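You operate a simulated robot arm through the tools that you are given. There is no shell and no other tool.

You are at the controls of a simulated robot arm. One attempt, no reset.

TASK
Record the tune on the verse card, then stop recording.
Fine: one stroke a key; knobs and octave stay as they are.

The check looks at the end state, three seconds after you hand in, the way a careful person would. Anything else that was tipped, shoved, dropped, spilled or broken makes it a failure.

THE ROBOT
A 7-joint arm with a two-finger parallel gripper, fixed in place. Base frame: the origin is at the foot of the arm, x ahead of it, y to its left, z up; the work surface is at about z = 740. Units: mm, rad, N and s.
With the tool pointing down near the work surface it reaches from about 100 to 660 mm from the base axis. Its first joint turns from -1.152 to 1.152 rad. Payload 1.57 kg.
Tool frame: the origin (TCP) lies between the finger pads and is the grasp point; the fingertips stand 30 mm ahead of it; z points along the fingers, y is the line along which they close. The gripper opens to 80 mm. The fingers are 17 mm wide and 12 mm thick; the gripper's body (40 by 82 mm) begins 80 mm behind the TCP.
Orientation is told as [roll, pitch, yaw] about the base's x, y, z axes, in that order, counted from this pose: with the fingers straight down and closing along the base's y, the tool's x points along the base's -x, its y along +y and its z along -z.

THE INTERFACE
- The arm moves only by the tool move_arm. Its argument "steps" is one flat list of numbers, 7 for each row, row after row: the shift along the tool's x, y, z in mm, then the turn, a rotation vector about the tool's x, y, z in rad, then the finger opening in mm, from 0 to 80. In form: [x, y, z, ax, ay, az, fingers, x, y, z, ax, ay, az, fingers, ...]. A call has 1 to 20 rows; each row is the pose to reach, as a shift and turn from the pose commanded when the call began, along the tool's axes at that moment. Each row takes 0.2 s and may step no farther than 50 mm and 0.15 rad from the row before; otherwise, or with a gripper value out of range, the whole call is refused. A pose out of reach is approached as far as the arm can. The call stops where the force on the tool passes 40 N (or 10 N more than at its start, if that is more) or the arm is blocked; 0.2 s more then pass. Each finger travels about 72 mm/s and halts on what it meets, pressing with about 41 N; the grip force reading is that of the motor and also rises with nothing between the fingers. The clock runs only during rows and for 0.2 s after the last one: add rows that repeat a pose to give the fingers time. It gives the time, the measured TCP pose, the force on the tool (base axes), the opening and the grip force at its end, in the units of the frame above (readings bear some noise), with the torque about the TCP (base axes, N m) and any sound that the robot's microphone picked up, and new pictures: "views" is both (left out), scene, wrist or none.
- Cameras (640 x 400 px; columns grow to the right, rows downward): "scene" is fixed at [58, 447.1, 1407.4]; the picture's right is [-0.69, -0.72, 0.00], its down [-0.53, 0.51, -0.68] and it looks along [0.49, -0.47, -0.74] (base axes); focal length 276 px, centre (320, 200). "wrist" rides on the gripper at [72, -7, -122] in the tool frame; the picture's right is [0.09, 1.00, 0.00], its down [-0.84, 0.08, -0.54] and it looks along [-0.54, 0.05, 0.84] (tool axes); focal length 238 px, centre (320, 200). There is no depth. A picture from a camera that has moved, and an enlarged one, comes with that camera's place and axes in the base frame and with its lens.
- inspect(camera, box): a new picture of the part [left, top, right, bottom] of that camera's present view, enlarged. No time passes.
- hand_in(): hands the job in; it is judged then, once.

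Nothing tells you positions but the pictures and the camera data. Unless the task says otherwise, let go and move clear before handing in.

The tools are called after ">>>" as a command line: name --argument value ..., lists and objects as JSON in quotes. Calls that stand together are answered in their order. move_arm: Moves the arm, as the interface text tells. Its arguments: {"type":"object","properties":{"steps":{"type":"array","items":{"type":"number"}},"views":{"type":"string","enum":["both","scene","wrist","none"]}},"required":["steps"]} The other tools are called the same way: inspect (camera, box) takes an enlarged picture of a part of a camera's view; hand_in () hands the job in.

At the start:

```text
t: 0.0
tcp_pos: [427.2, 167.4, 1137.7]
ee_rot: [0.0, -0.001, 0.0]
wrist_force: [0.0, 0.2, -0.1]
torque: [0.02, 0.02, 0.02]
gripper_width: 79.9
finger_force: 0.0
```

scene: 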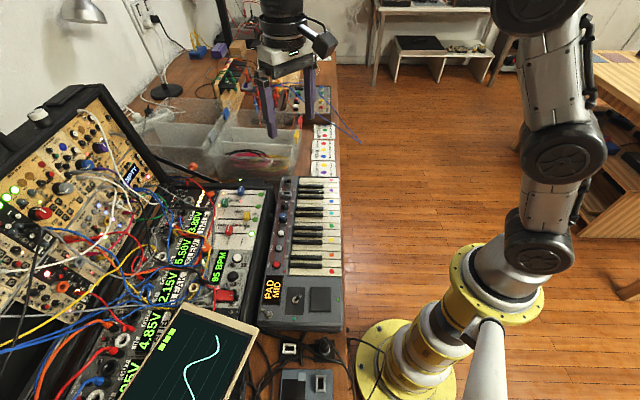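
wrist: 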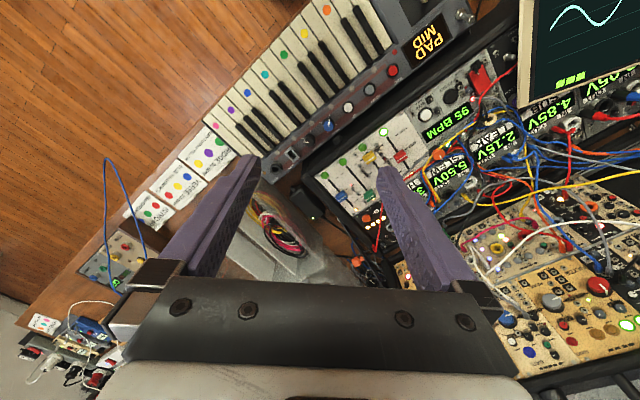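

I see a keyboard with coloured dots on its keys and a few cards next to it, among modular synth gear. I'll enlarge the cards, the keyboard and its panel before moving.

>>> inspect --camera "wrist" --box '[110, 110, 270, 230]'

>>> inspect --camera "wrist" --box '[200, 0, 480, 180]'

>>> inspect --camera "scene" --box '[250, 170, 350, 330]'

>>> inspect --camera "scene" --box '[290, 110, 350, 190]'

```text
3.33 times, centred on (190, 170) of wrist
camera zoom: at [356.2, 159.3, 1260.5], right [-0.09, 1.0, 0.0], down [0.84, 0.08, 0.54], along [0.54, 0.05, -0.84], focal length 794 px, centre (753, 300)
```

zoom: 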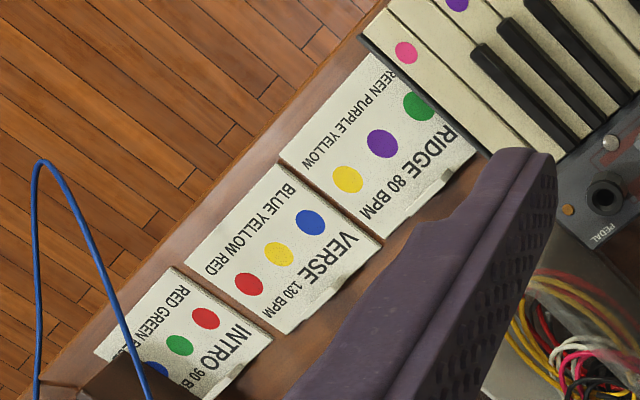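

```text
2.22 times, centred on (340, 90) of wrist
camera zoom: at [356.2, 159.3, 1260.5], right [-0.09, 1.0, 0.0], down [0.84, 0.08, 0.54], along [0.54, 0.05, -0.84], focal length 530 px, centre (276, 444)
```

zoom: 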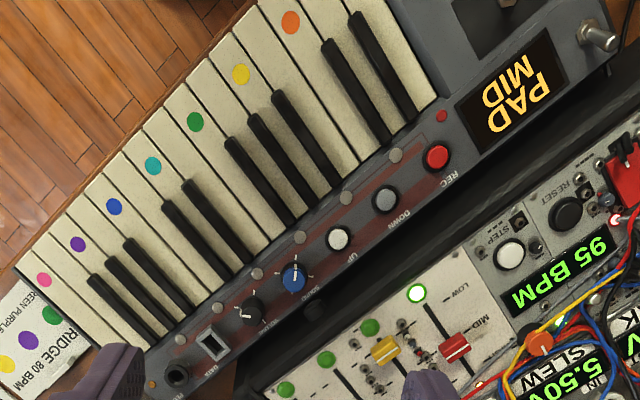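

```text
2.50 times, centred on (300, 250) of scene
camera zoom: at [58.0, 447.1, 1407.4], right [-0.69, -0.72, 0.0], down [-0.53, 0.51, -0.68], along [0.49, -0.47, -0.74], focal length 691 px, centre (370, 75)
```

zoom: 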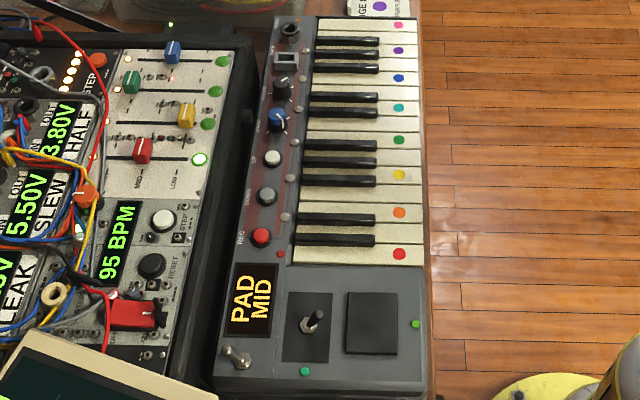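

```text
5.00 times, centred on (320, 150) of scene
camera zoom: at [58.0, 447.1, 1407.4], right [-0.69, -0.72, 0.0], down [-0.53, 0.51, -0.68], along [0.49, -0.47, -0.74], focal length 1382 px, centre (320, 450)
```

zoom: 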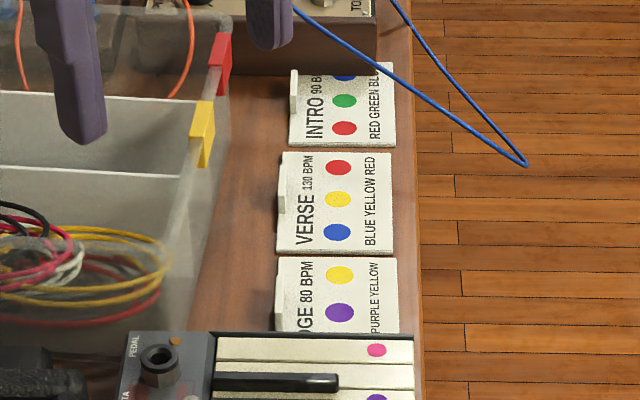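

The verse card reads BLUE – YELLOW – RED. The keyboard runs at about −45°, with REC near (380, 286, 798) and the dots on every other white key at about z 790. I'll move above the keyboard, turn the tool to line up with the keys, and close the fingers.

>>> move_arm --steps '[13.7, -1.2, 23, 0, 0, 0.131, 60, 27.3, -2.4, 46, 0, 0, 0.262, 40, 41, -3.5, 69, 0, 0, 0.393, 20, 54.7, -4.7, 92, 0, 0, 0.524, 0, 68.3, -5.8, 115, 0, 0, 0.654, 0, 82, -7, 138, 0, 0, 0.7854, 0, 82, -7, 138, 0, 0, 0.7854, 0]' --views "both"

```text
t: 1.6
tcp_pos: [343.6, 158.0, 1000.0]
ee_rot: [0.0, 0.0, -0.787]
wrist_force: [0.3, 0.5, 0.6]
torque: [-0.01, -0.01, 0.02]
gripper_width: 0.0
finger_force: 21.6
camera wrist: at [289.0, 204.2, 1122.7], right [0.64, 0.77, 0.0], down [0.65, -0.54, 0.54], along [0.42, -0.35, -0.84], focal length 238 px, centre (320, 200)
```

scene: 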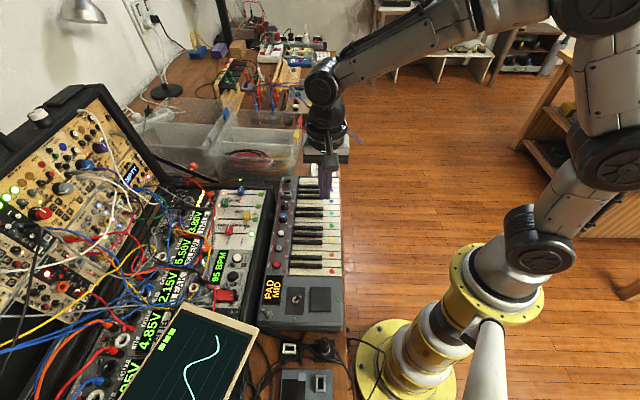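
wrist: 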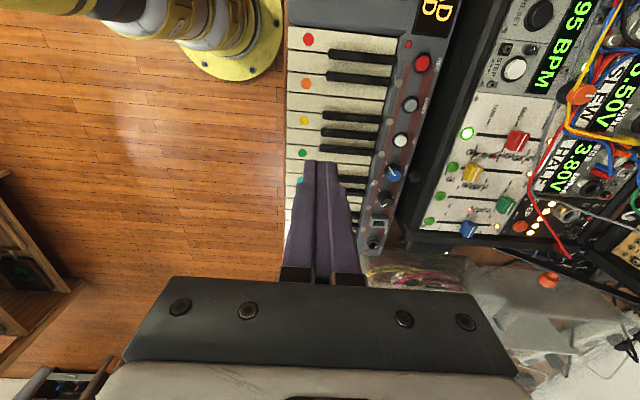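

The tool is now lined up with the keys. I'll enlarge this view to measure the keys and the REC button.

>>> inspect --camera "wrist" --box '[270, 0, 470, 125]'

>>> inspect --camera "wrist" --box '[270, 90, 430, 190]'

>>> inspect --camera "scene" --box '[255, 205, 345, 285]'

>>> inspect --camera "scene" --box '[265, 165, 345, 215]'

```text
3.20 times, centred on (370, 62) of wrist
camera zoom: at [289.0, 204.2, 1122.7], right [0.64, 0.77, 0.0], down [0.65, -0.54, 0.54], along [0.42, -0.35, -0.84], focal length 763 px, centre (160, 640)
```

zoom: 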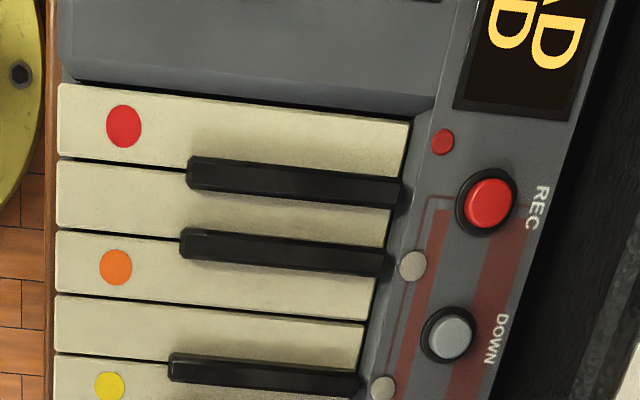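

```text
4.00 times, centred on (350, 140) of wrist
camera zoom: at [289.0, 204.2, 1122.7], right [0.64, 0.77, 0.0], down [0.65, -0.54, 0.54], along [0.42, -0.35, -0.84], focal length 953 px, centre (200, 440)
```

zoom: 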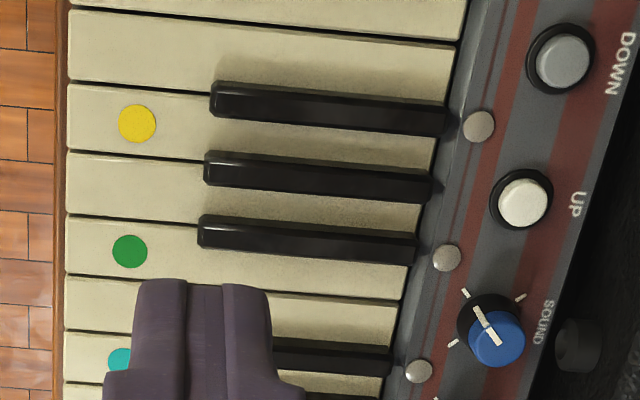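

```text
5.00 times, centred on (300, 245) of scene
camera zoom: at [58.0, 447.1, 1407.4], right [-0.69, -0.72, 0.0], down [-0.53, 0.51, -0.68], along [0.49, -0.47, -0.74], focal length 1382 px, centre (420, -25)
```

zoom: 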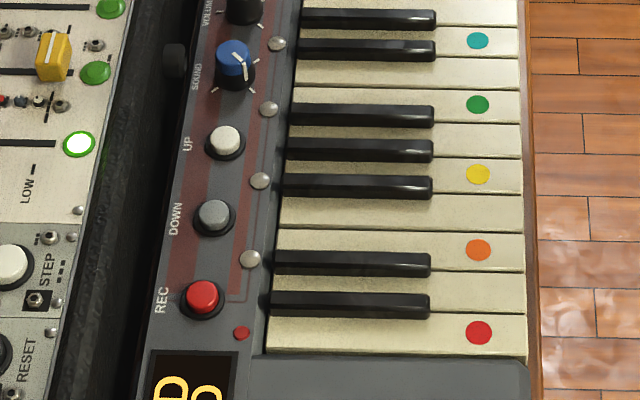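

```text
8.00 times, centred on (305, 190) of scene
camera zoom: at [58.0, 447.1, 1407.4], right [-0.69, -0.72, 0.0], down [-0.53, 0.51, -0.68], along [0.49, -0.47, -0.74], focal length 2212 px, centre (440, 280)
```

zoom: 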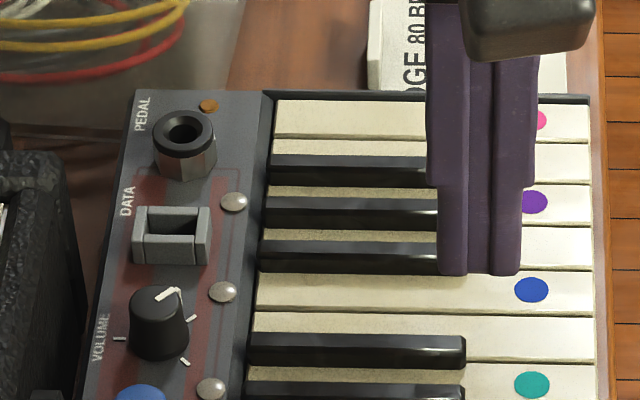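

Combining both cameras, REC's cap top is near (379.5, 286, 799), red near (275.5, 198.4), yellow near (341, 133), blue near (439, 34.7), and the white key tops are at about z 791. I'll hover above REC and check alignment.

>>> move_arm --steps '[21.7, 38.6, 0, 0, 0, 0, 0, 43.4, 77.3, 0, 0, 0, 0, 0, 65.1, 115.9, 0, 0, 0, 0, 0, 65.1, 115.9, 45, 0, 0, 0, 0, 65.1, 115.9, 90, 0, 0, 0, 0, 65.1, 115.9, 130, 0, 0, 0, 0, 65.1, 115.9, 130, 0, 0, 0, 0]' --views "both"

```text
t: 3.2
tcp_pos: [381.9, 287.1, 870.7]
ee_rot: [0.001, 0.0, -0.787]
wrist_force: [0.6, 0.3, -0.2]
torque: [-0.03, 0.02, 0.01]
gripper_width: 0.3
finger_force: 21.4
camera wrist: at [326.4, 332.4, 992.1], right [0.64, 0.77, 0.0], down [0.65, -0.54, 0.54], along [0.42, -0.35, -0.84], focal length 238 px, centre (320, 200)
```

scene: 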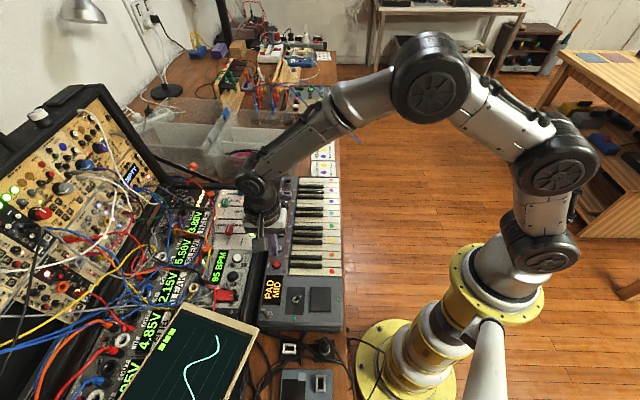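
wrist: 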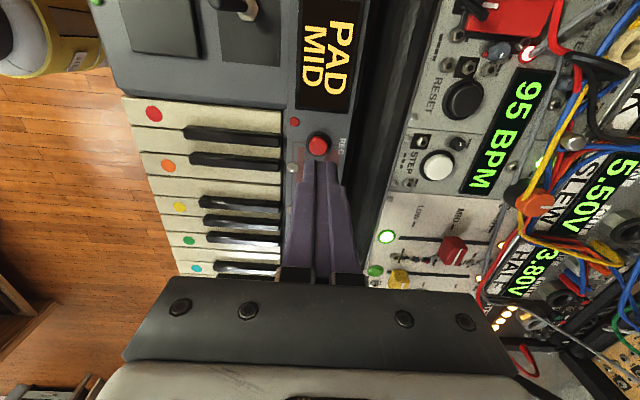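

I'm hovering above REC with the closed fingertips near the button in view. I'll zoom in to check the alignment.

>>> inspect --camera "wrist" --box '[260, 100, 380, 175]'

>>> inspect --camera "scene" --box '[230, 190, 330, 290]'

```text
5.33 times, centred on (320, 138) of wrist
camera zoom: at [326.4, 332.4, 992.1], right [0.64, 0.77, 0.0], down [0.65, -0.54, 0.54], along [0.42, -0.35, -0.84], focal length 1271 px, centre (320, 533)
```

zoom: 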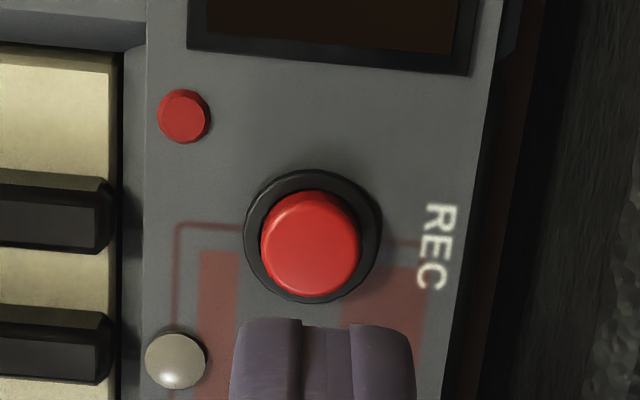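

```text
4.00 times, centred on (280, 240) of scene
camera zoom: at [58.0, 447.1, 1407.4], right [-0.69, -0.72, 0.0], down [-0.53, 0.51, -0.68], along [0.49, -0.47, -0.74], focal length 1106 px, centre (480, 40)
```

zoom: 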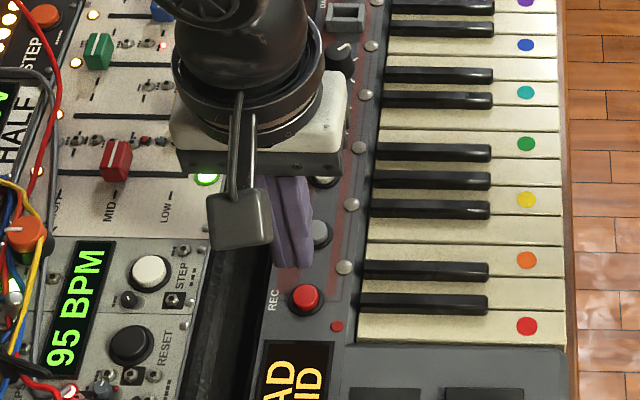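

The REC cap sits about 2 mm off the fingertip axis in tool x and y. I'll correct that and come down to just above the cap.

>>> move_arm --steps '[2, -2, 10, 0, 0, 0, 0, 2, -2, 22, 0, 0, 0, 0, 2, -2, 33, 0, 0, 0, 0, 2, -2, 33, 0, 0, 0, 0]' --views "both"

>>> inspect --camera "wrist" --box '[260, 120, 380, 195]'

>>> inspect --camera "scene" --box '[260, 220, 340, 280]'

```text
t: 4.2
tcp_pos: [377.8, 288.5, 838.0]
ee_rot: [0.0, -0.001, -0.785]
wrist_force: [-0.3, -0.8, 1.2]
torque: [0.01, -0.01, 0.0]
gripper_width: 0.1
finger_force: 21.5
camera wrist: at [323.0, 332.6, 959.7], right [0.64, 0.77, 0.0], down [0.65, -0.54, 0.54], along [0.42, -0.35, -0.84], focal length 238 px, centre (320, 200)
```

scene: 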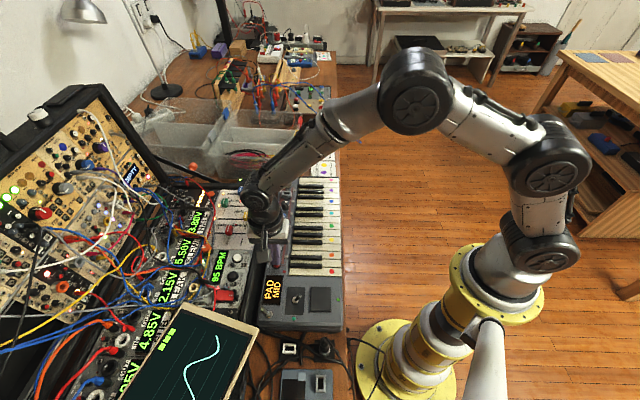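
wrist: 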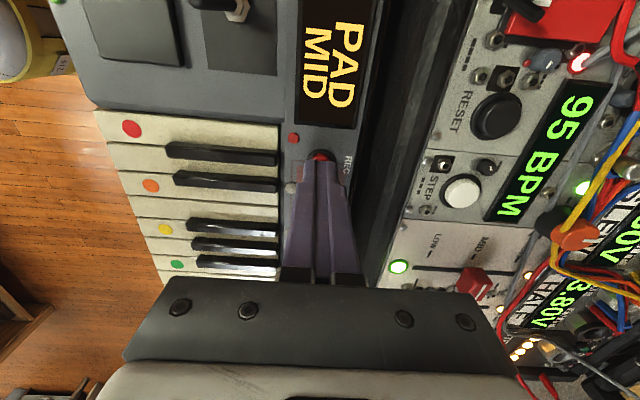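

```text
5.33 times, centred on (320, 158) of wrist
camera zoom: at [323.0, 332.6, 959.7], right [0.64, 0.77, 0.0], down [0.65, -0.54, 0.54], along [0.42, -0.35, -0.84], focal length 1271 px, centre (320, 427)
```

zoom: 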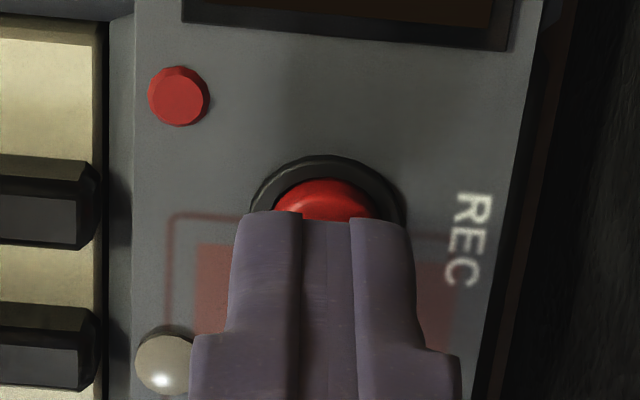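

```text
6.67 times, centred on (300, 250) of scene
camera zoom: at [58.0, 447.1, 1407.4], right [-0.69, -0.72, 0.0], down [-0.53, 0.51, -0.68], along [0.49, -0.47, -0.74], focal length 1843 px, centre (453, -133)
```

zoom: 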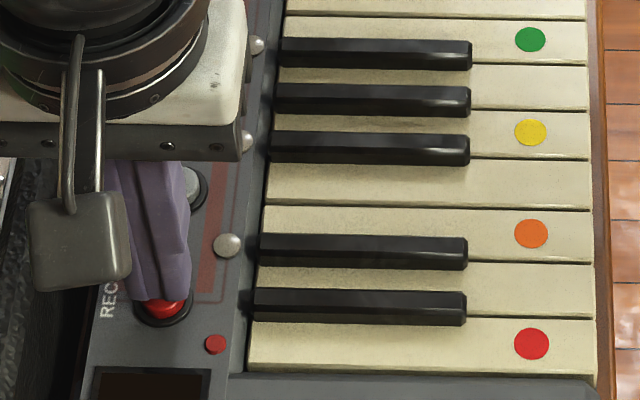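

The tip is now centred over the cap to about 1 mm. I'll come down in small steps to find contact and the click.

>>> move_arm --steps '[1, 0, 3, 0, 0, 0, 0, 1, 0, 5, 0, 0, 0, 0, 1, 0, 6, 0, 0, 0, 0, 1, 0, 7, 0, 0, 0, 0]' --views "wrist"

```text
t: 5.2
tcp_pos: [378.3, 289.7, 831.1]
ee_rot: [0.001, 0.0, -0.785]
wrist_force: [-0.2, -1.4, 1.2]
torque: [-0.01, -0.01, -0.02]
gripper_width: 0.3
finger_force: 21.4
heard: click
camera wrist: at [323.0, 334.2, 952.1], right [0.64, 0.77, 0.0], down [0.65, -0.54, 0.54], along [0.42, -0.35, -0.84], focal length 238 px, centre (320, 200)
```

wrist: 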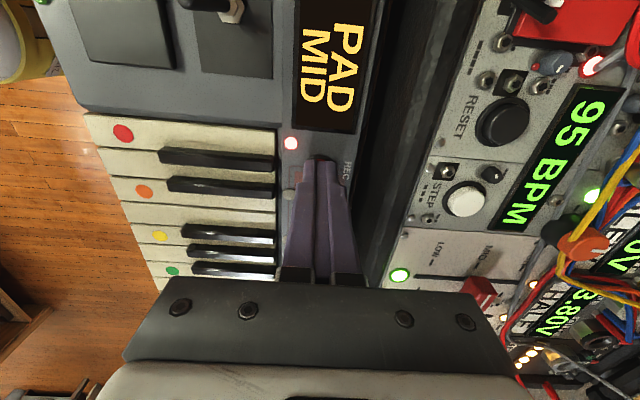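

A click was heard and the small LED beside REC looks lit. I'll lift straight off and confirm.

>>> move_arm --steps '[0, 0, -6, 0, 0, 0, 0, 0, 0, -20, 0, 0, 0, 0, 0, 0, -45, 0, 0, 0, 0, 0, 0, -45, 0, 0, 0, 0]' --views "both"

>>> inspect --camera "wrist" --box '[260, 60, 380, 175]'

>>> inspect --camera "scene" --box '[240, 220, 340, 320]'

```text
t: 6.2
tcp_pos: [377.5, 287.4, 876.6]
ee_rot: [0.001, 0.0, -0.785]
wrist_force: [-0.5, 0.2, -0.2]
torque: [-0.02, 0.01, -0.01]
gripper_width: 0.0
finger_force: 21.2
camera wrist: at [323.0, 333.2, 997.9], right [0.64, 0.77, 0.0], down [0.65, -0.54, 0.54], along [0.42, -0.35, -0.84], focal length 238 px, centre (320, 200)
```

scene: 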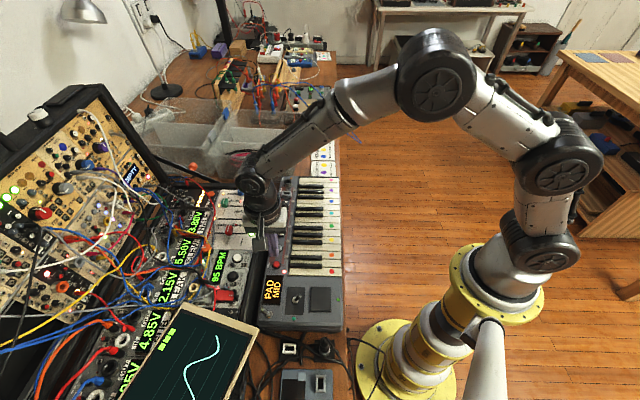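
wrist: 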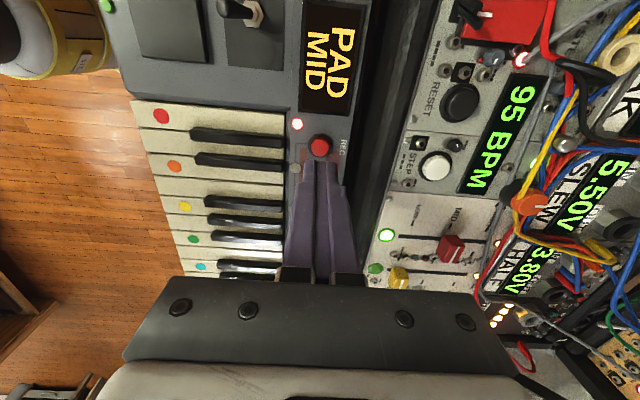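

```text
3.48 times, centred on (320, 118) of wrist
camera zoom: at [323.0, 333.2, 997.9], right [0.64, 0.77, 0.0], down [0.65, -0.54, 0.54], along [0.42, -0.35, -0.84], focal length 829 px, centre (320, 487)
```

zoom: 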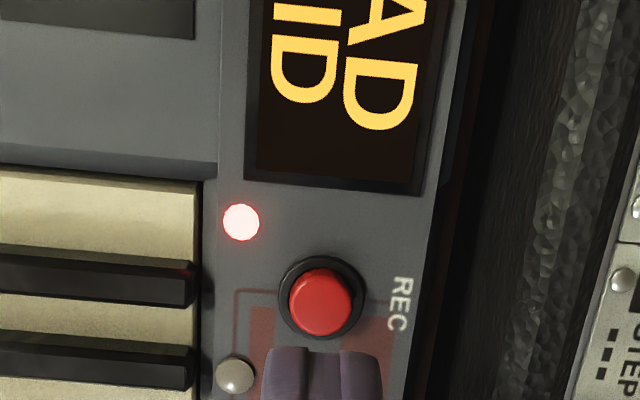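

```text
4.00 times, centred on (290, 270) of scene
camera zoom: at [58.0, 447.1, 1407.4], right [-0.69, -0.72, 0.0], down [-0.53, 0.51, -0.68], along [0.49, -0.47, -0.74], focal length 1106 px, centre (440, -80)
```

zoom: 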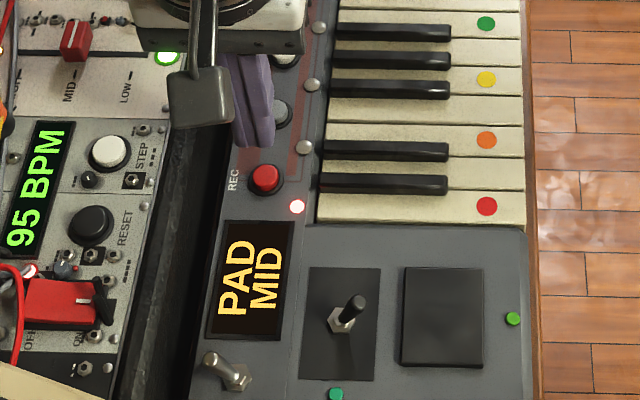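

REC is engaged and the LED is brightly lit. Next I'll move above the blue key and check alignment there.

>>> move_arm --steps '[0, 0, -20, 0, 0, 0, 0, -36.8, -22.7, -20, 0, 0, 0, 0, -73.6, -45.4, -20, 0, 0, 0, 0, -110.4, -68.1, -20, 0, 0, 0, 0, -147.3, -90.8, -20, 0, 0, 0, 0, -184.1, -113.5, -20, 0, 0, 0, 0, -220.9, -136.2, -20, 0, 0, 0, 0, -220.9, -136.2, 5, 0, 0, 0, 0, -220.9, -136.2, 25, 0, 0, 0, 0, -220.9, -136.2, 25, 0, 0, 0, 0]' --views "both"

>>> inspect --camera "wrist" --box '[260, 100, 380, 175]'

>>> inspect --camera "scene" --box '[270, 150, 350, 210]'

```text
t: 8.4
tcp_pos: [437.1, 37.5, 850.9]
ee_rot: [-0.001, 0.0, -0.783]
wrist_force: [0.4, -0.4, 0.3]
torque: [-0.01, -0.01, -0.01]
gripper_width: 0.0
finger_force: 21.9
camera wrist: at [382.7, 81.9, 972.3], right [0.64, 0.77, 0.0], down [0.65, -0.54, 0.54], along [0.42, -0.35, -0.84], focal length 238 px, centre (320, 200)
```

scene: 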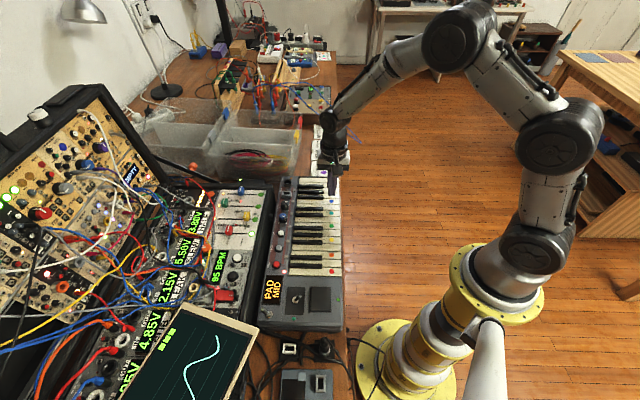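
wrist: 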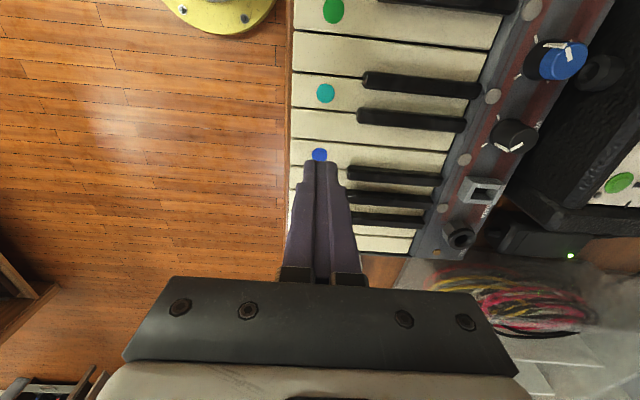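

```text
5.33 times, centred on (320, 138) of wrist
camera zoom: at [382.7, 81.9, 972.3], right [0.64, 0.77, 0.0], down [0.65, -0.54, 0.54], along [0.42, -0.35, -0.84], focal length 1271 px, centre (320, 533)
```

zoom: 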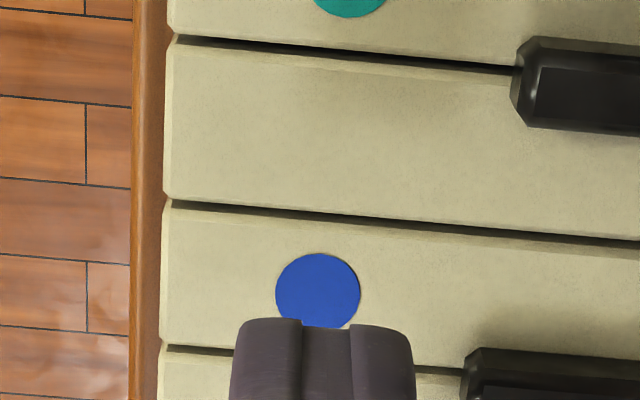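

```text
6.67 times, centred on (310, 180) of scene
camera zoom: at [58.0, 447.1, 1407.4], right [-0.69, -0.72, 0.0], down [-0.53, 0.51, -0.68], along [0.49, -0.47, -0.74], focal length 1843 px, centre (387, 333)
```

zoom: 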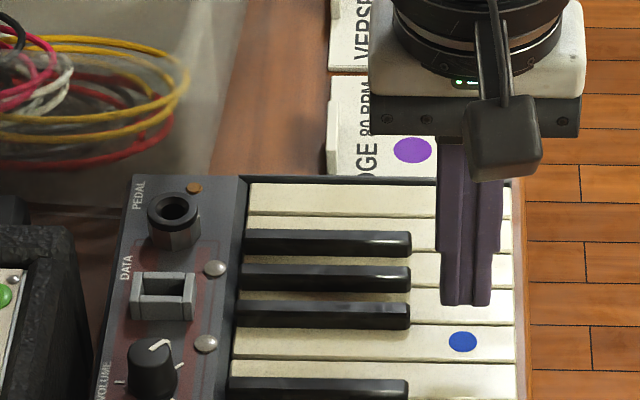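

The blue dot lies almost exactly along the fingertip axis. I'll lower to just above the key and re-check.

>>> move_arm --steps '[0, -1.5, 9, 0, 0, 0, 0, 0, -1.5, 18, 0, 0, 0, 0, 0, -1.5, 18, 0, 0, 0, 0]' --views "both"

>>> inspect --camera "wrist" --box '[260, 120, 380, 195]'

>>> inspect --camera "scene" --box '[290, 165, 350, 210]'

```text
t: 9.2
tcp_pos: [435.7, 35.0, 831.0]
ee_rot: [0.0, 0.0, -0.787]
wrist_force: [-1.1, 0.0, -0.3]
torque: [0.0, 0.0, -0.01]
gripper_width: 0.2
finger_force: 21.4
camera wrist: at [381.8, 80.0, 953.2], right [0.64, 0.77, 0.0], down [0.65, -0.54, 0.54], along [0.42, -0.35, -0.84], focal length 238 px, centre (320, 200)
```

scene: 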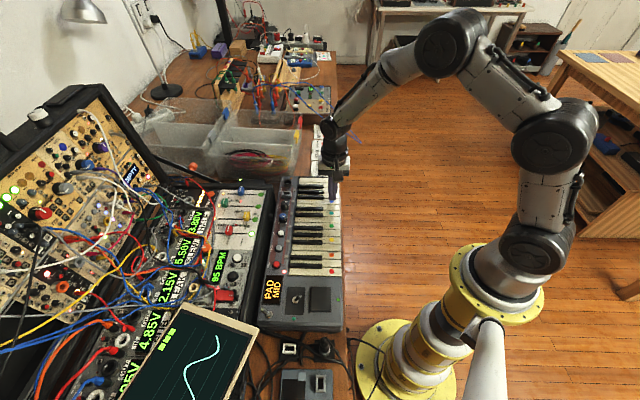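
wrist: 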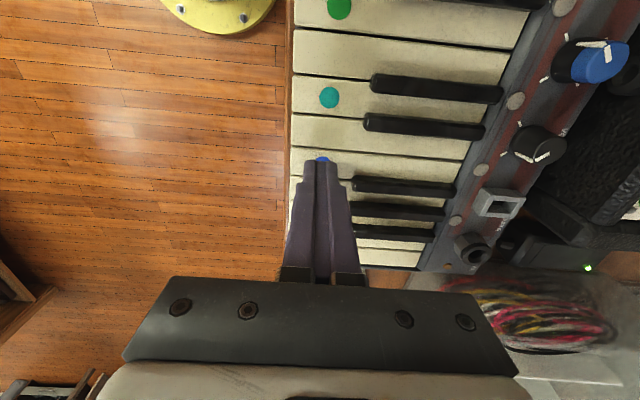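

```text
5.33 times, centred on (320, 158) of wrist
camera zoom: at [381.8, 80.0, 953.2], right [0.64, 0.77, 0.0], down [0.65, -0.54, 0.54], along [0.42, -0.35, -0.84], focal length 1271 px, centre (320, 427)
```

zoom: 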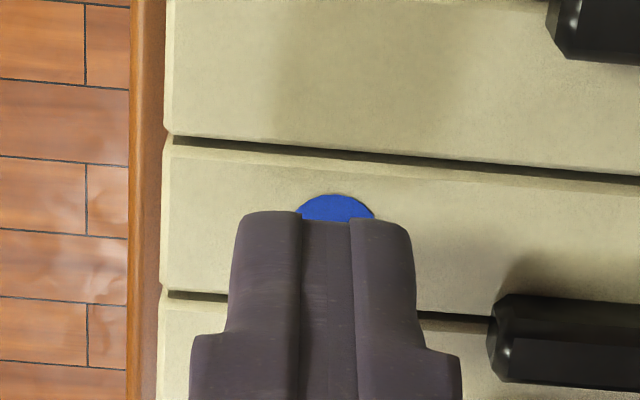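

```text
8.89 times, centred on (320, 188) of scene
camera zoom: at [58.0, 447.1, 1407.4], right [-0.69, -0.72, 0.0], down [-0.53, 0.51, -0.68], along [0.49, -0.47, -0.74], focal length 2458 px, centre (320, 311)
```

zoom: 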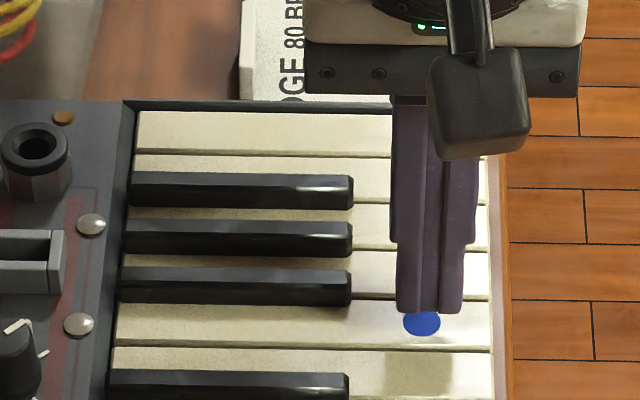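

The cameras disagree slightly on how high the key top is, so I'll creep down another 5 mm and look again before touching it.

>>> move_arm --steps '[0, 0, 2.5, 0, 0, 0, 0, 0, 0, 5, 0, 0, 0, 0, 0, 0, 5, 0, 0, 0, 0]' --views "wrist"

>>> inspect --camera "wrist" --box '[280, 135, 360, 185]'

>>> inspect --camera "scene" --box '[310, 175, 350, 205]'

```text
t: 10.0
tcp_pos: [437.0, 34.5, 827.0]
ee_rot: [0.0, 0.001, -0.785]
wrist_force: [0.3, -1.0, 0.6]
torque: [0.02, -0.01, -0.02]
gripper_width: 0.0
finger_force: 21.1
camera wrist: at [382.0, 80.6, 949.6], right [0.64, 0.77, 0.0], down [0.65, -0.54, 0.54], along [0.42, -0.35, -0.84], focal length 238 px, centre (320, 200)
```

wrist: 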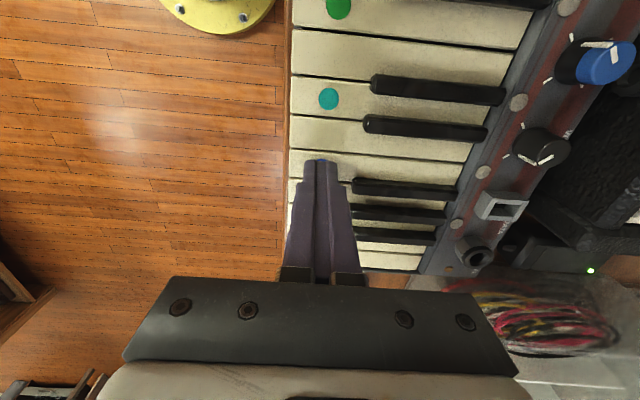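

```text
8.00 times, centred on (320, 160) of wrist
camera zoom: at [382.0, 80.6, 949.6], right [0.64, 0.77, 0.0], down [0.65, -0.54, 0.54], along [0.42, -0.35, -0.84], focal length 1907 px, centre (320, 520)
```

zoom: 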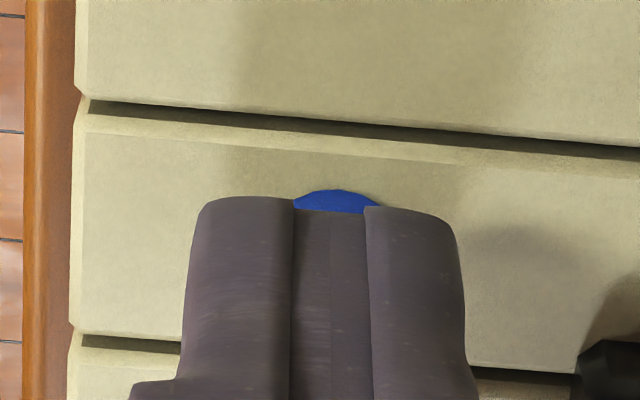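

```text
13.33 times, centred on (330, 190) of scene
camera zoom: at [58.0, 447.1, 1407.4], right [-0.69, -0.72, 0.0], down [-0.53, 0.51, -0.68], along [0.49, -0.47, -0.74], focal length 3687 px, centre (187, 333)
```

zoom: 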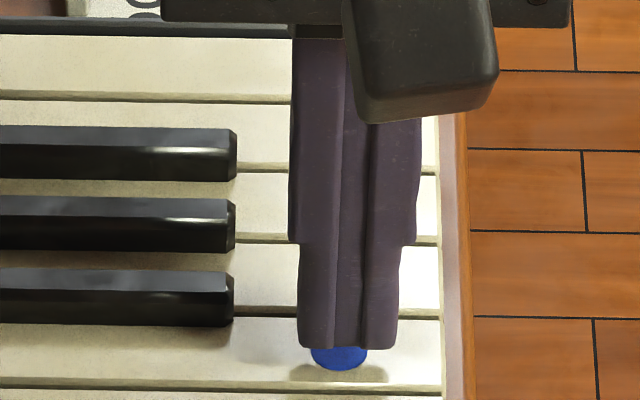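

I'll keep creeping down. As the gap closes the parallax shrinks, so the alignment reading gets sharper.

>>> move_arm --steps '[0.4, 0, 1.2, 0, 0, 0, 0, 0.4, 0, 2.4, 0, 0, 0, 0, 0.4, 0, 2.4, 0, 0, 0, 0]' --views "wrist"

>>> inspect --camera "wrist" --box '[280, 135, 360, 185]'

>>> inspect --camera "scene" --box '[310, 175, 350, 205]'

```text
t: 10.8
tcp_pos: [436.4, 35.7, 826.2]
ee_rot: [0.002, -0.001, -0.786]
wrist_force: [-1.0, 0.1, 0.0]
torque: [0.0, -0.02, -0.03]
gripper_width: 0.1
finger_force: 21.4
camera wrist: at [382.1, 81.1, 947.2], right [0.64, 0.77, 0.0], down [0.65, -0.54, 0.54], along [0.42, -0.35, -0.84], focal length 238 px, centre (320, 200)
```

wrist: 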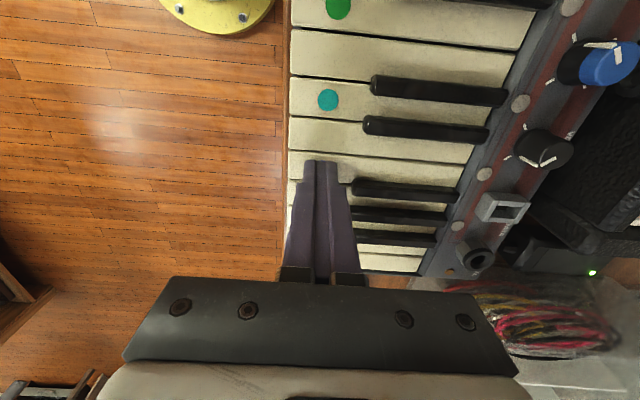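

```text
8.00 times, centred on (320, 160) of wrist
camera zoom: at [382.1, 81.1, 947.2], right [0.64, 0.77, 0.0], down [0.65, -0.54, 0.54], along [0.42, -0.35, -0.84], focal length 1907 px, centre (320, 520)
```

zoom: 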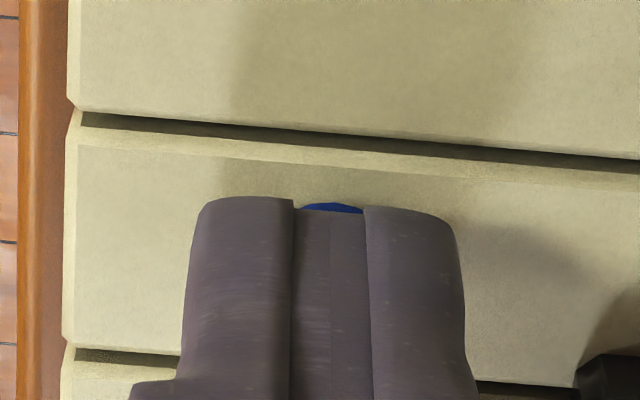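

```text
13.33 times, centred on (330, 190) of scene
camera zoom: at [58.0, 447.1, 1407.4], right [-0.69, -0.72, 0.0], down [-0.53, 0.51, -0.68], along [0.49, -0.47, -0.74], focal length 3687 px, centre (187, 333)
```

zoom: 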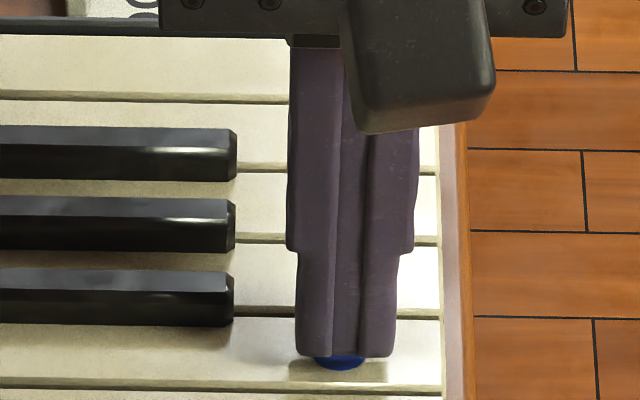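

No contact yet. I'll go down another 2 mm and look again.

>>> move_arm --steps '[0, 0, 1, 0, 0, 0, 0, 0, 0, 2, 0, 0, 0, 0, 0, 0, 2, 0, 0, 0, 0]' --views "wrist"

>>> inspect --camera "wrist" --box '[280, 135, 360, 185]'

>>> inspect --camera "scene" --box '[310, 175, 350, 205]'

```text
t: 11.6
tcp_pos: [436.8, 36.5, 823.1]
ee_rot: [0.0, 0.0, -0.785]
wrist_force: [-0.5, 0.8, -0.2]
torque: [0.02, 0.02, 0.02]
gripper_width: 0.0
finger_force: 21.2
camera wrist: at [382.0, 80.6, 945.0], right [0.64, 0.77, 0.0], down [0.65, -0.54, 0.54], along [0.42, -0.35, -0.84], focal length 238 px, centre (320, 200)
```

wrist: 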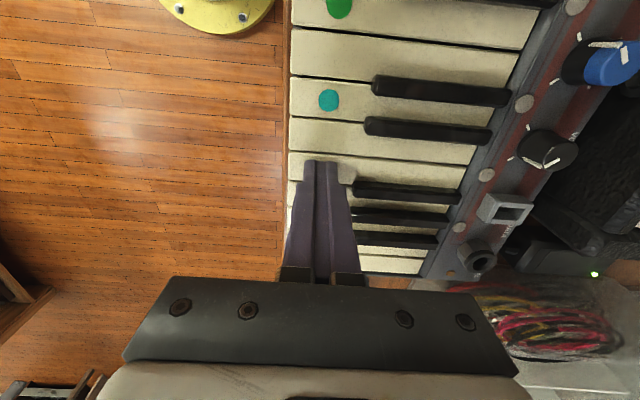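

```text
8.00 times, centred on (320, 160) of wrist
camera zoom: at [382.0, 80.6, 945.0], right [0.64, 0.77, 0.0], down [0.65, -0.54, 0.54], along [0.42, -0.35, -0.84], focal length 1907 px, centre (320, 520)
```

zoom: 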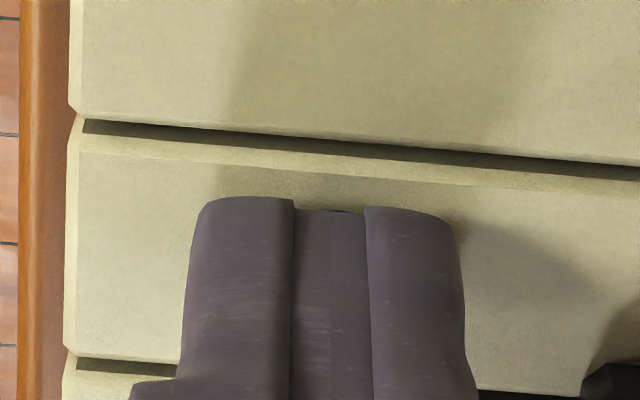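

```text
13.33 times, centred on (330, 190) of scene
camera zoom: at [58.0, 447.1, 1407.4], right [-0.69, -0.72, 0.0], down [-0.53, 0.51, -0.68], along [0.49, -0.47, -0.74], focal length 3687 px, centre (187, 333)
```

zoom: 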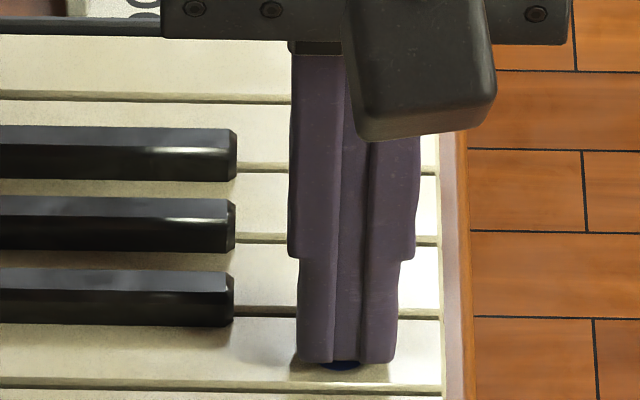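

Both views now agree: about 4 mm of gap remains and the tip is centred on the blue key. I'll come down another 2 mm and check.

>>> move_arm --steps '[0, 0, 1, 0, 0, 0, 0, 0, 0, 2, 0, 0, 0, 0, 0, 0, 2, 0, 0, 0, 0]' --views "wrist"

>>> inspect --camera "wrist" --box '[280, 135, 360, 185]'

>>> inspect --camera "scene" --box '[310, 175, 350, 205]'

```text
t: 12.4
tcp_pos: [437.3, 35.8, 821.1]
ee_rot: [0.0, -0.001, -0.785]
wrist_force: [0.4, 0.1, 0.0]
torque: [0.01, 0.0, 0.0]
gripper_width: 0.0
finger_force: 21.5
camera wrist: at [382.1, 80.7, 943.1], right [0.64, 0.77, 0.0], down [0.65, -0.54, 0.54], along [0.42, -0.35, -0.84], focal length 238 px, centre (320, 200)
```

wrist: 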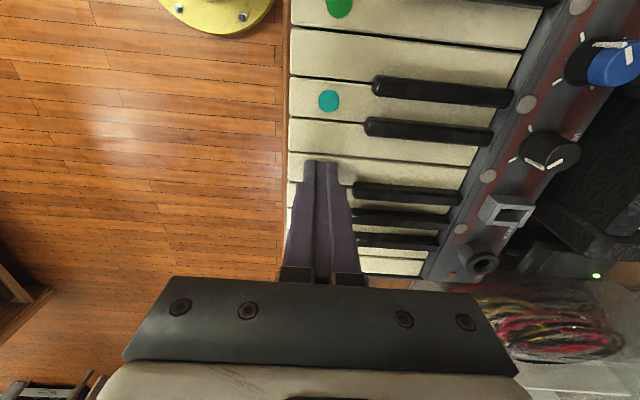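

```text
8.00 times, centred on (320, 160) of wrist
camera zoom: at [382.1, 80.7, 943.1], right [0.64, 0.77, 0.0], down [0.65, -0.54, 0.54], along [0.42, -0.35, -0.84], focal length 1907 px, centre (320, 520)
```

zoom: 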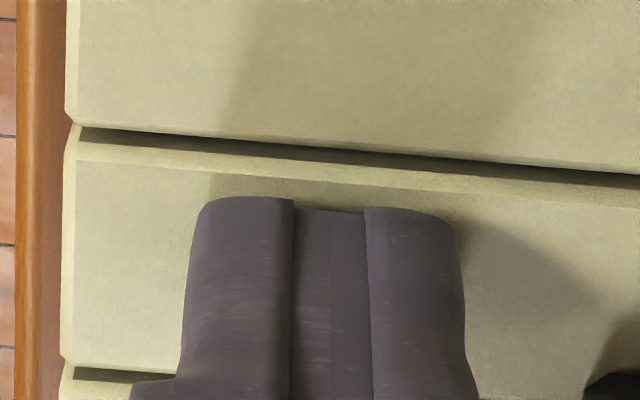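

```text
13.33 times, centred on (330, 190) of scene
camera zoom: at [58.0, 447.1, 1407.4], right [-0.69, -0.72, 0.0], down [-0.53, 0.51, -0.68], along [0.49, -0.47, -0.74], focal length 3687 px, centre (187, 333)
```

zoom: 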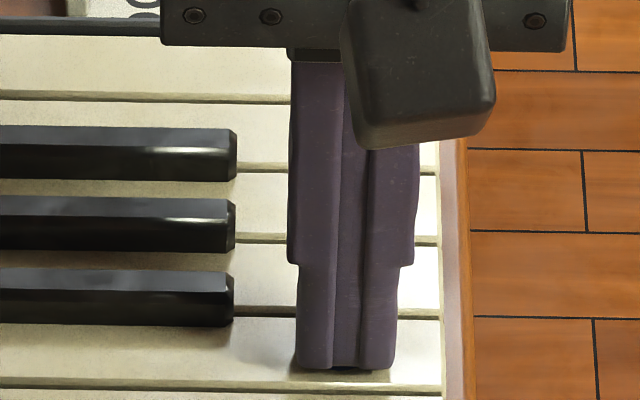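

Still no contact force, with about 2 mm left and the tip well inside the blue key. I'll press now in 1 mm steps.

>>> move_arm --steps '[0.4, 0, 1, 0, 0, 0, 0, 0.4, 0, 2, 0, 0, 0, 0, 0.4, 0, 3, 0, 0, 0, 0]' --views "wrist"

>>> inspect --camera "wrist" --box '[280, 135, 360, 185]'

>>> inspect --camera "scene" --box '[310, 175, 350, 205]'

```text
t: 13.2
tcp_pos: [436.2, 34.9, 818.1]
ee_rot: [0.001, 0.0, -0.783]
wrist_force: [0.4, 0.6, 0.0]
torque: [0.0, 0.02, -0.02]
gripper_width: 0.2
finger_force: 21.1
camera wrist: at [381.7, 80.7, 940.0], right [0.64, 0.77, 0.0], down [0.65, -0.54, 0.54], along [0.42, -0.35, -0.84], focal length 238 px, centre (320, 200)
```

wrist: 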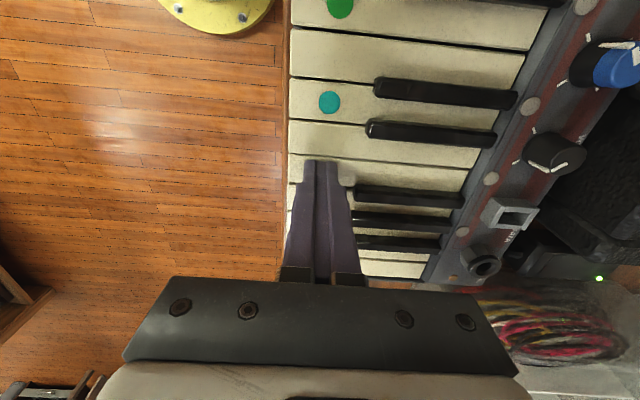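

```text
8.00 times, centred on (320, 160) of wrist
camera zoom: at [381.7, 80.7, 940.0], right [0.64, 0.77, 0.0], down [0.65, -0.54, 0.54], along [0.42, -0.35, -0.84], focal length 1907 px, centre (320, 520)
```

zoom: 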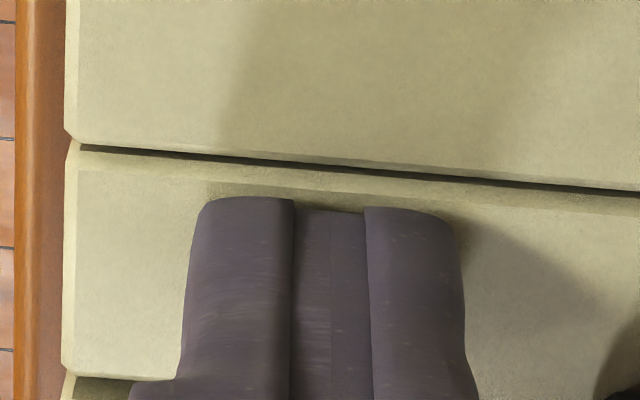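

```text
13.33 times, centred on (330, 190) of scene
camera zoom: at [58.0, 447.1, 1407.4], right [-0.69, -0.72, 0.0], down [-0.53, 0.51, -0.68], along [0.49, -0.47, -0.74], focal length 3687 px, centre (187, 333)
```

zoom: 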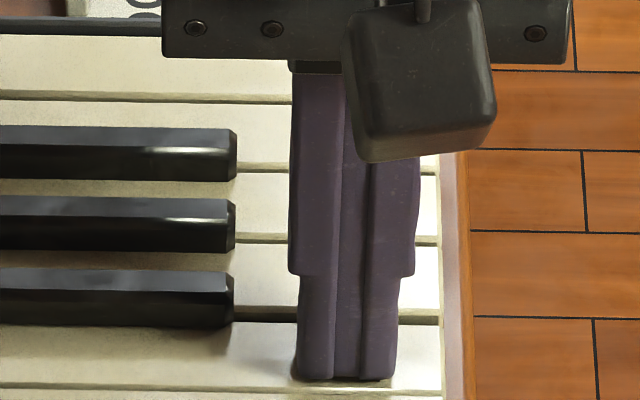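

The blue key looks as if it is starting to move, and only that key, but there's no sound yet. I'll keep pressing in small steps.

>>> move_arm --steps '[0, 0, 1, 0, 0, 0, 0, 0, 0, 2, 0, 0, 0, 0]' --views "wrist"

>>> inspect --camera "wrist" --box '[280, 135, 360, 185]'

>>> inspect --camera "scene" --box '[310, 175, 350, 205]'

```text
t: 13.8
tcp_pos: [437.4, 35.6, 816.7]
ee_rot: [-0.001, 0.0, -0.785]
wrist_force: [-0.2, 0.0, 1.2]
torque: [-0.03, -0.01, -0.01]
gripper_width: 0.0
finger_force: 21.2
heard: click
camera wrist: at [381.8, 80.8, 938.0], right [0.64, 0.77, 0.0], down [0.65, -0.54, 0.54], along [0.42, -0.35, -0.84], focal length 238 px, centre (320, 200)
```

wrist: 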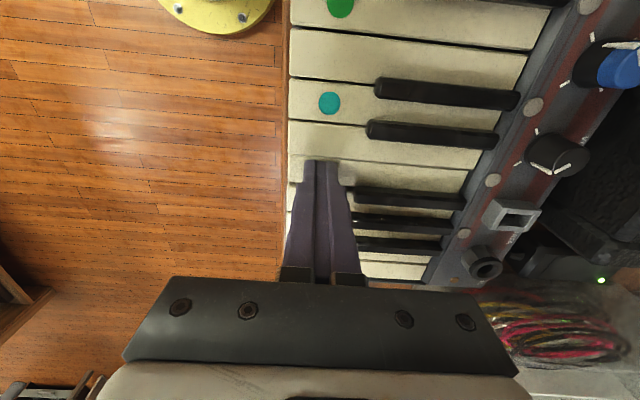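

```text
8.00 times, centred on (320, 160) of wrist
camera zoom: at [381.8, 80.8, 938.0], right [0.64, 0.77, 0.0], down [0.65, -0.54, 0.54], along [0.42, -0.35, -0.84], focal length 1907 px, centre (320, 520)
```

zoom: 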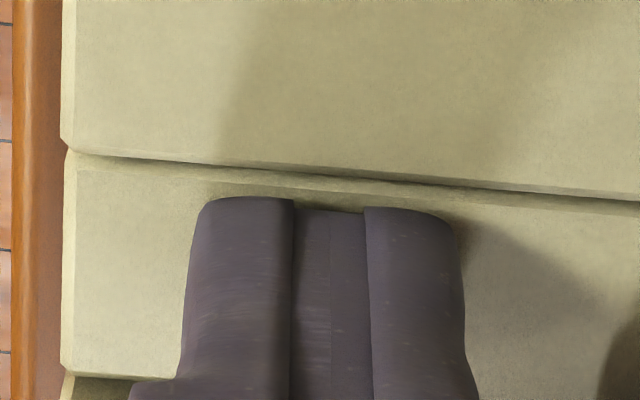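

```text
13.33 times, centred on (330, 190) of scene
camera zoom: at [58.0, 447.1, 1407.4], right [-0.69, -0.72, 0.0], down [-0.53, 0.51, -0.68], along [0.49, -0.47, -0.74], focal length 3687 px, centre (187, 333)
```

zoom: 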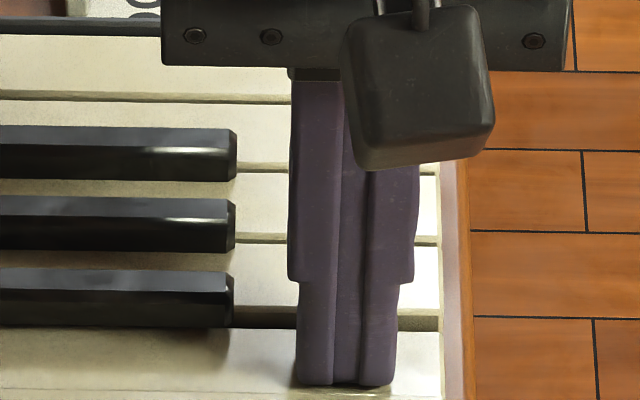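

A click came from the blue key. While holding it, I'll look at the display and LED for signs that it registered.

>>> inspect --camera "scene" --box '[240, 160, 350, 330]'

>>> inspect --camera "scene" --box '[100, 250, 290, 400]'

```text
2.35 times, centred on (295, 245) of scene
camera zoom: at [58.0, 447.1, 1407.4], right [-0.69, -0.72, 0.0], down [-0.53, 0.51, -0.68], along [0.49, -0.47, -0.74], focal length 651 px, centre (379, 94)
```

zoom: 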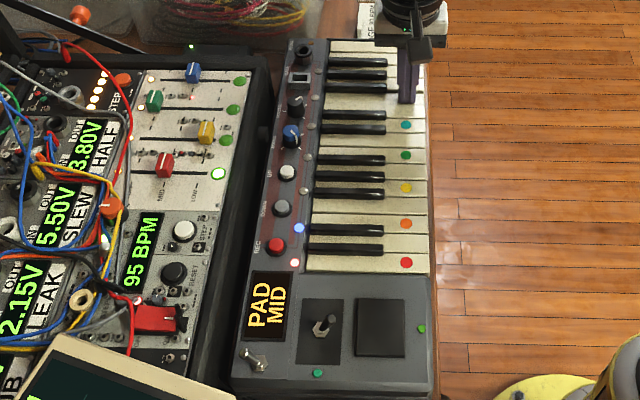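

```text
2.67 times, centred on (195, 325) of scene
camera zoom: at [58.0, 447.1, 1407.4], right [-0.69, -0.72, 0.0], down [-0.53, 0.51, -0.68], along [0.49, -0.47, -0.74], focal length 737 px, centre (653, -133)
```

zoom: 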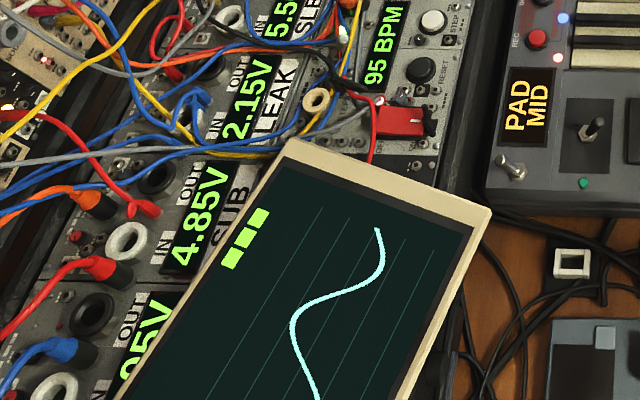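

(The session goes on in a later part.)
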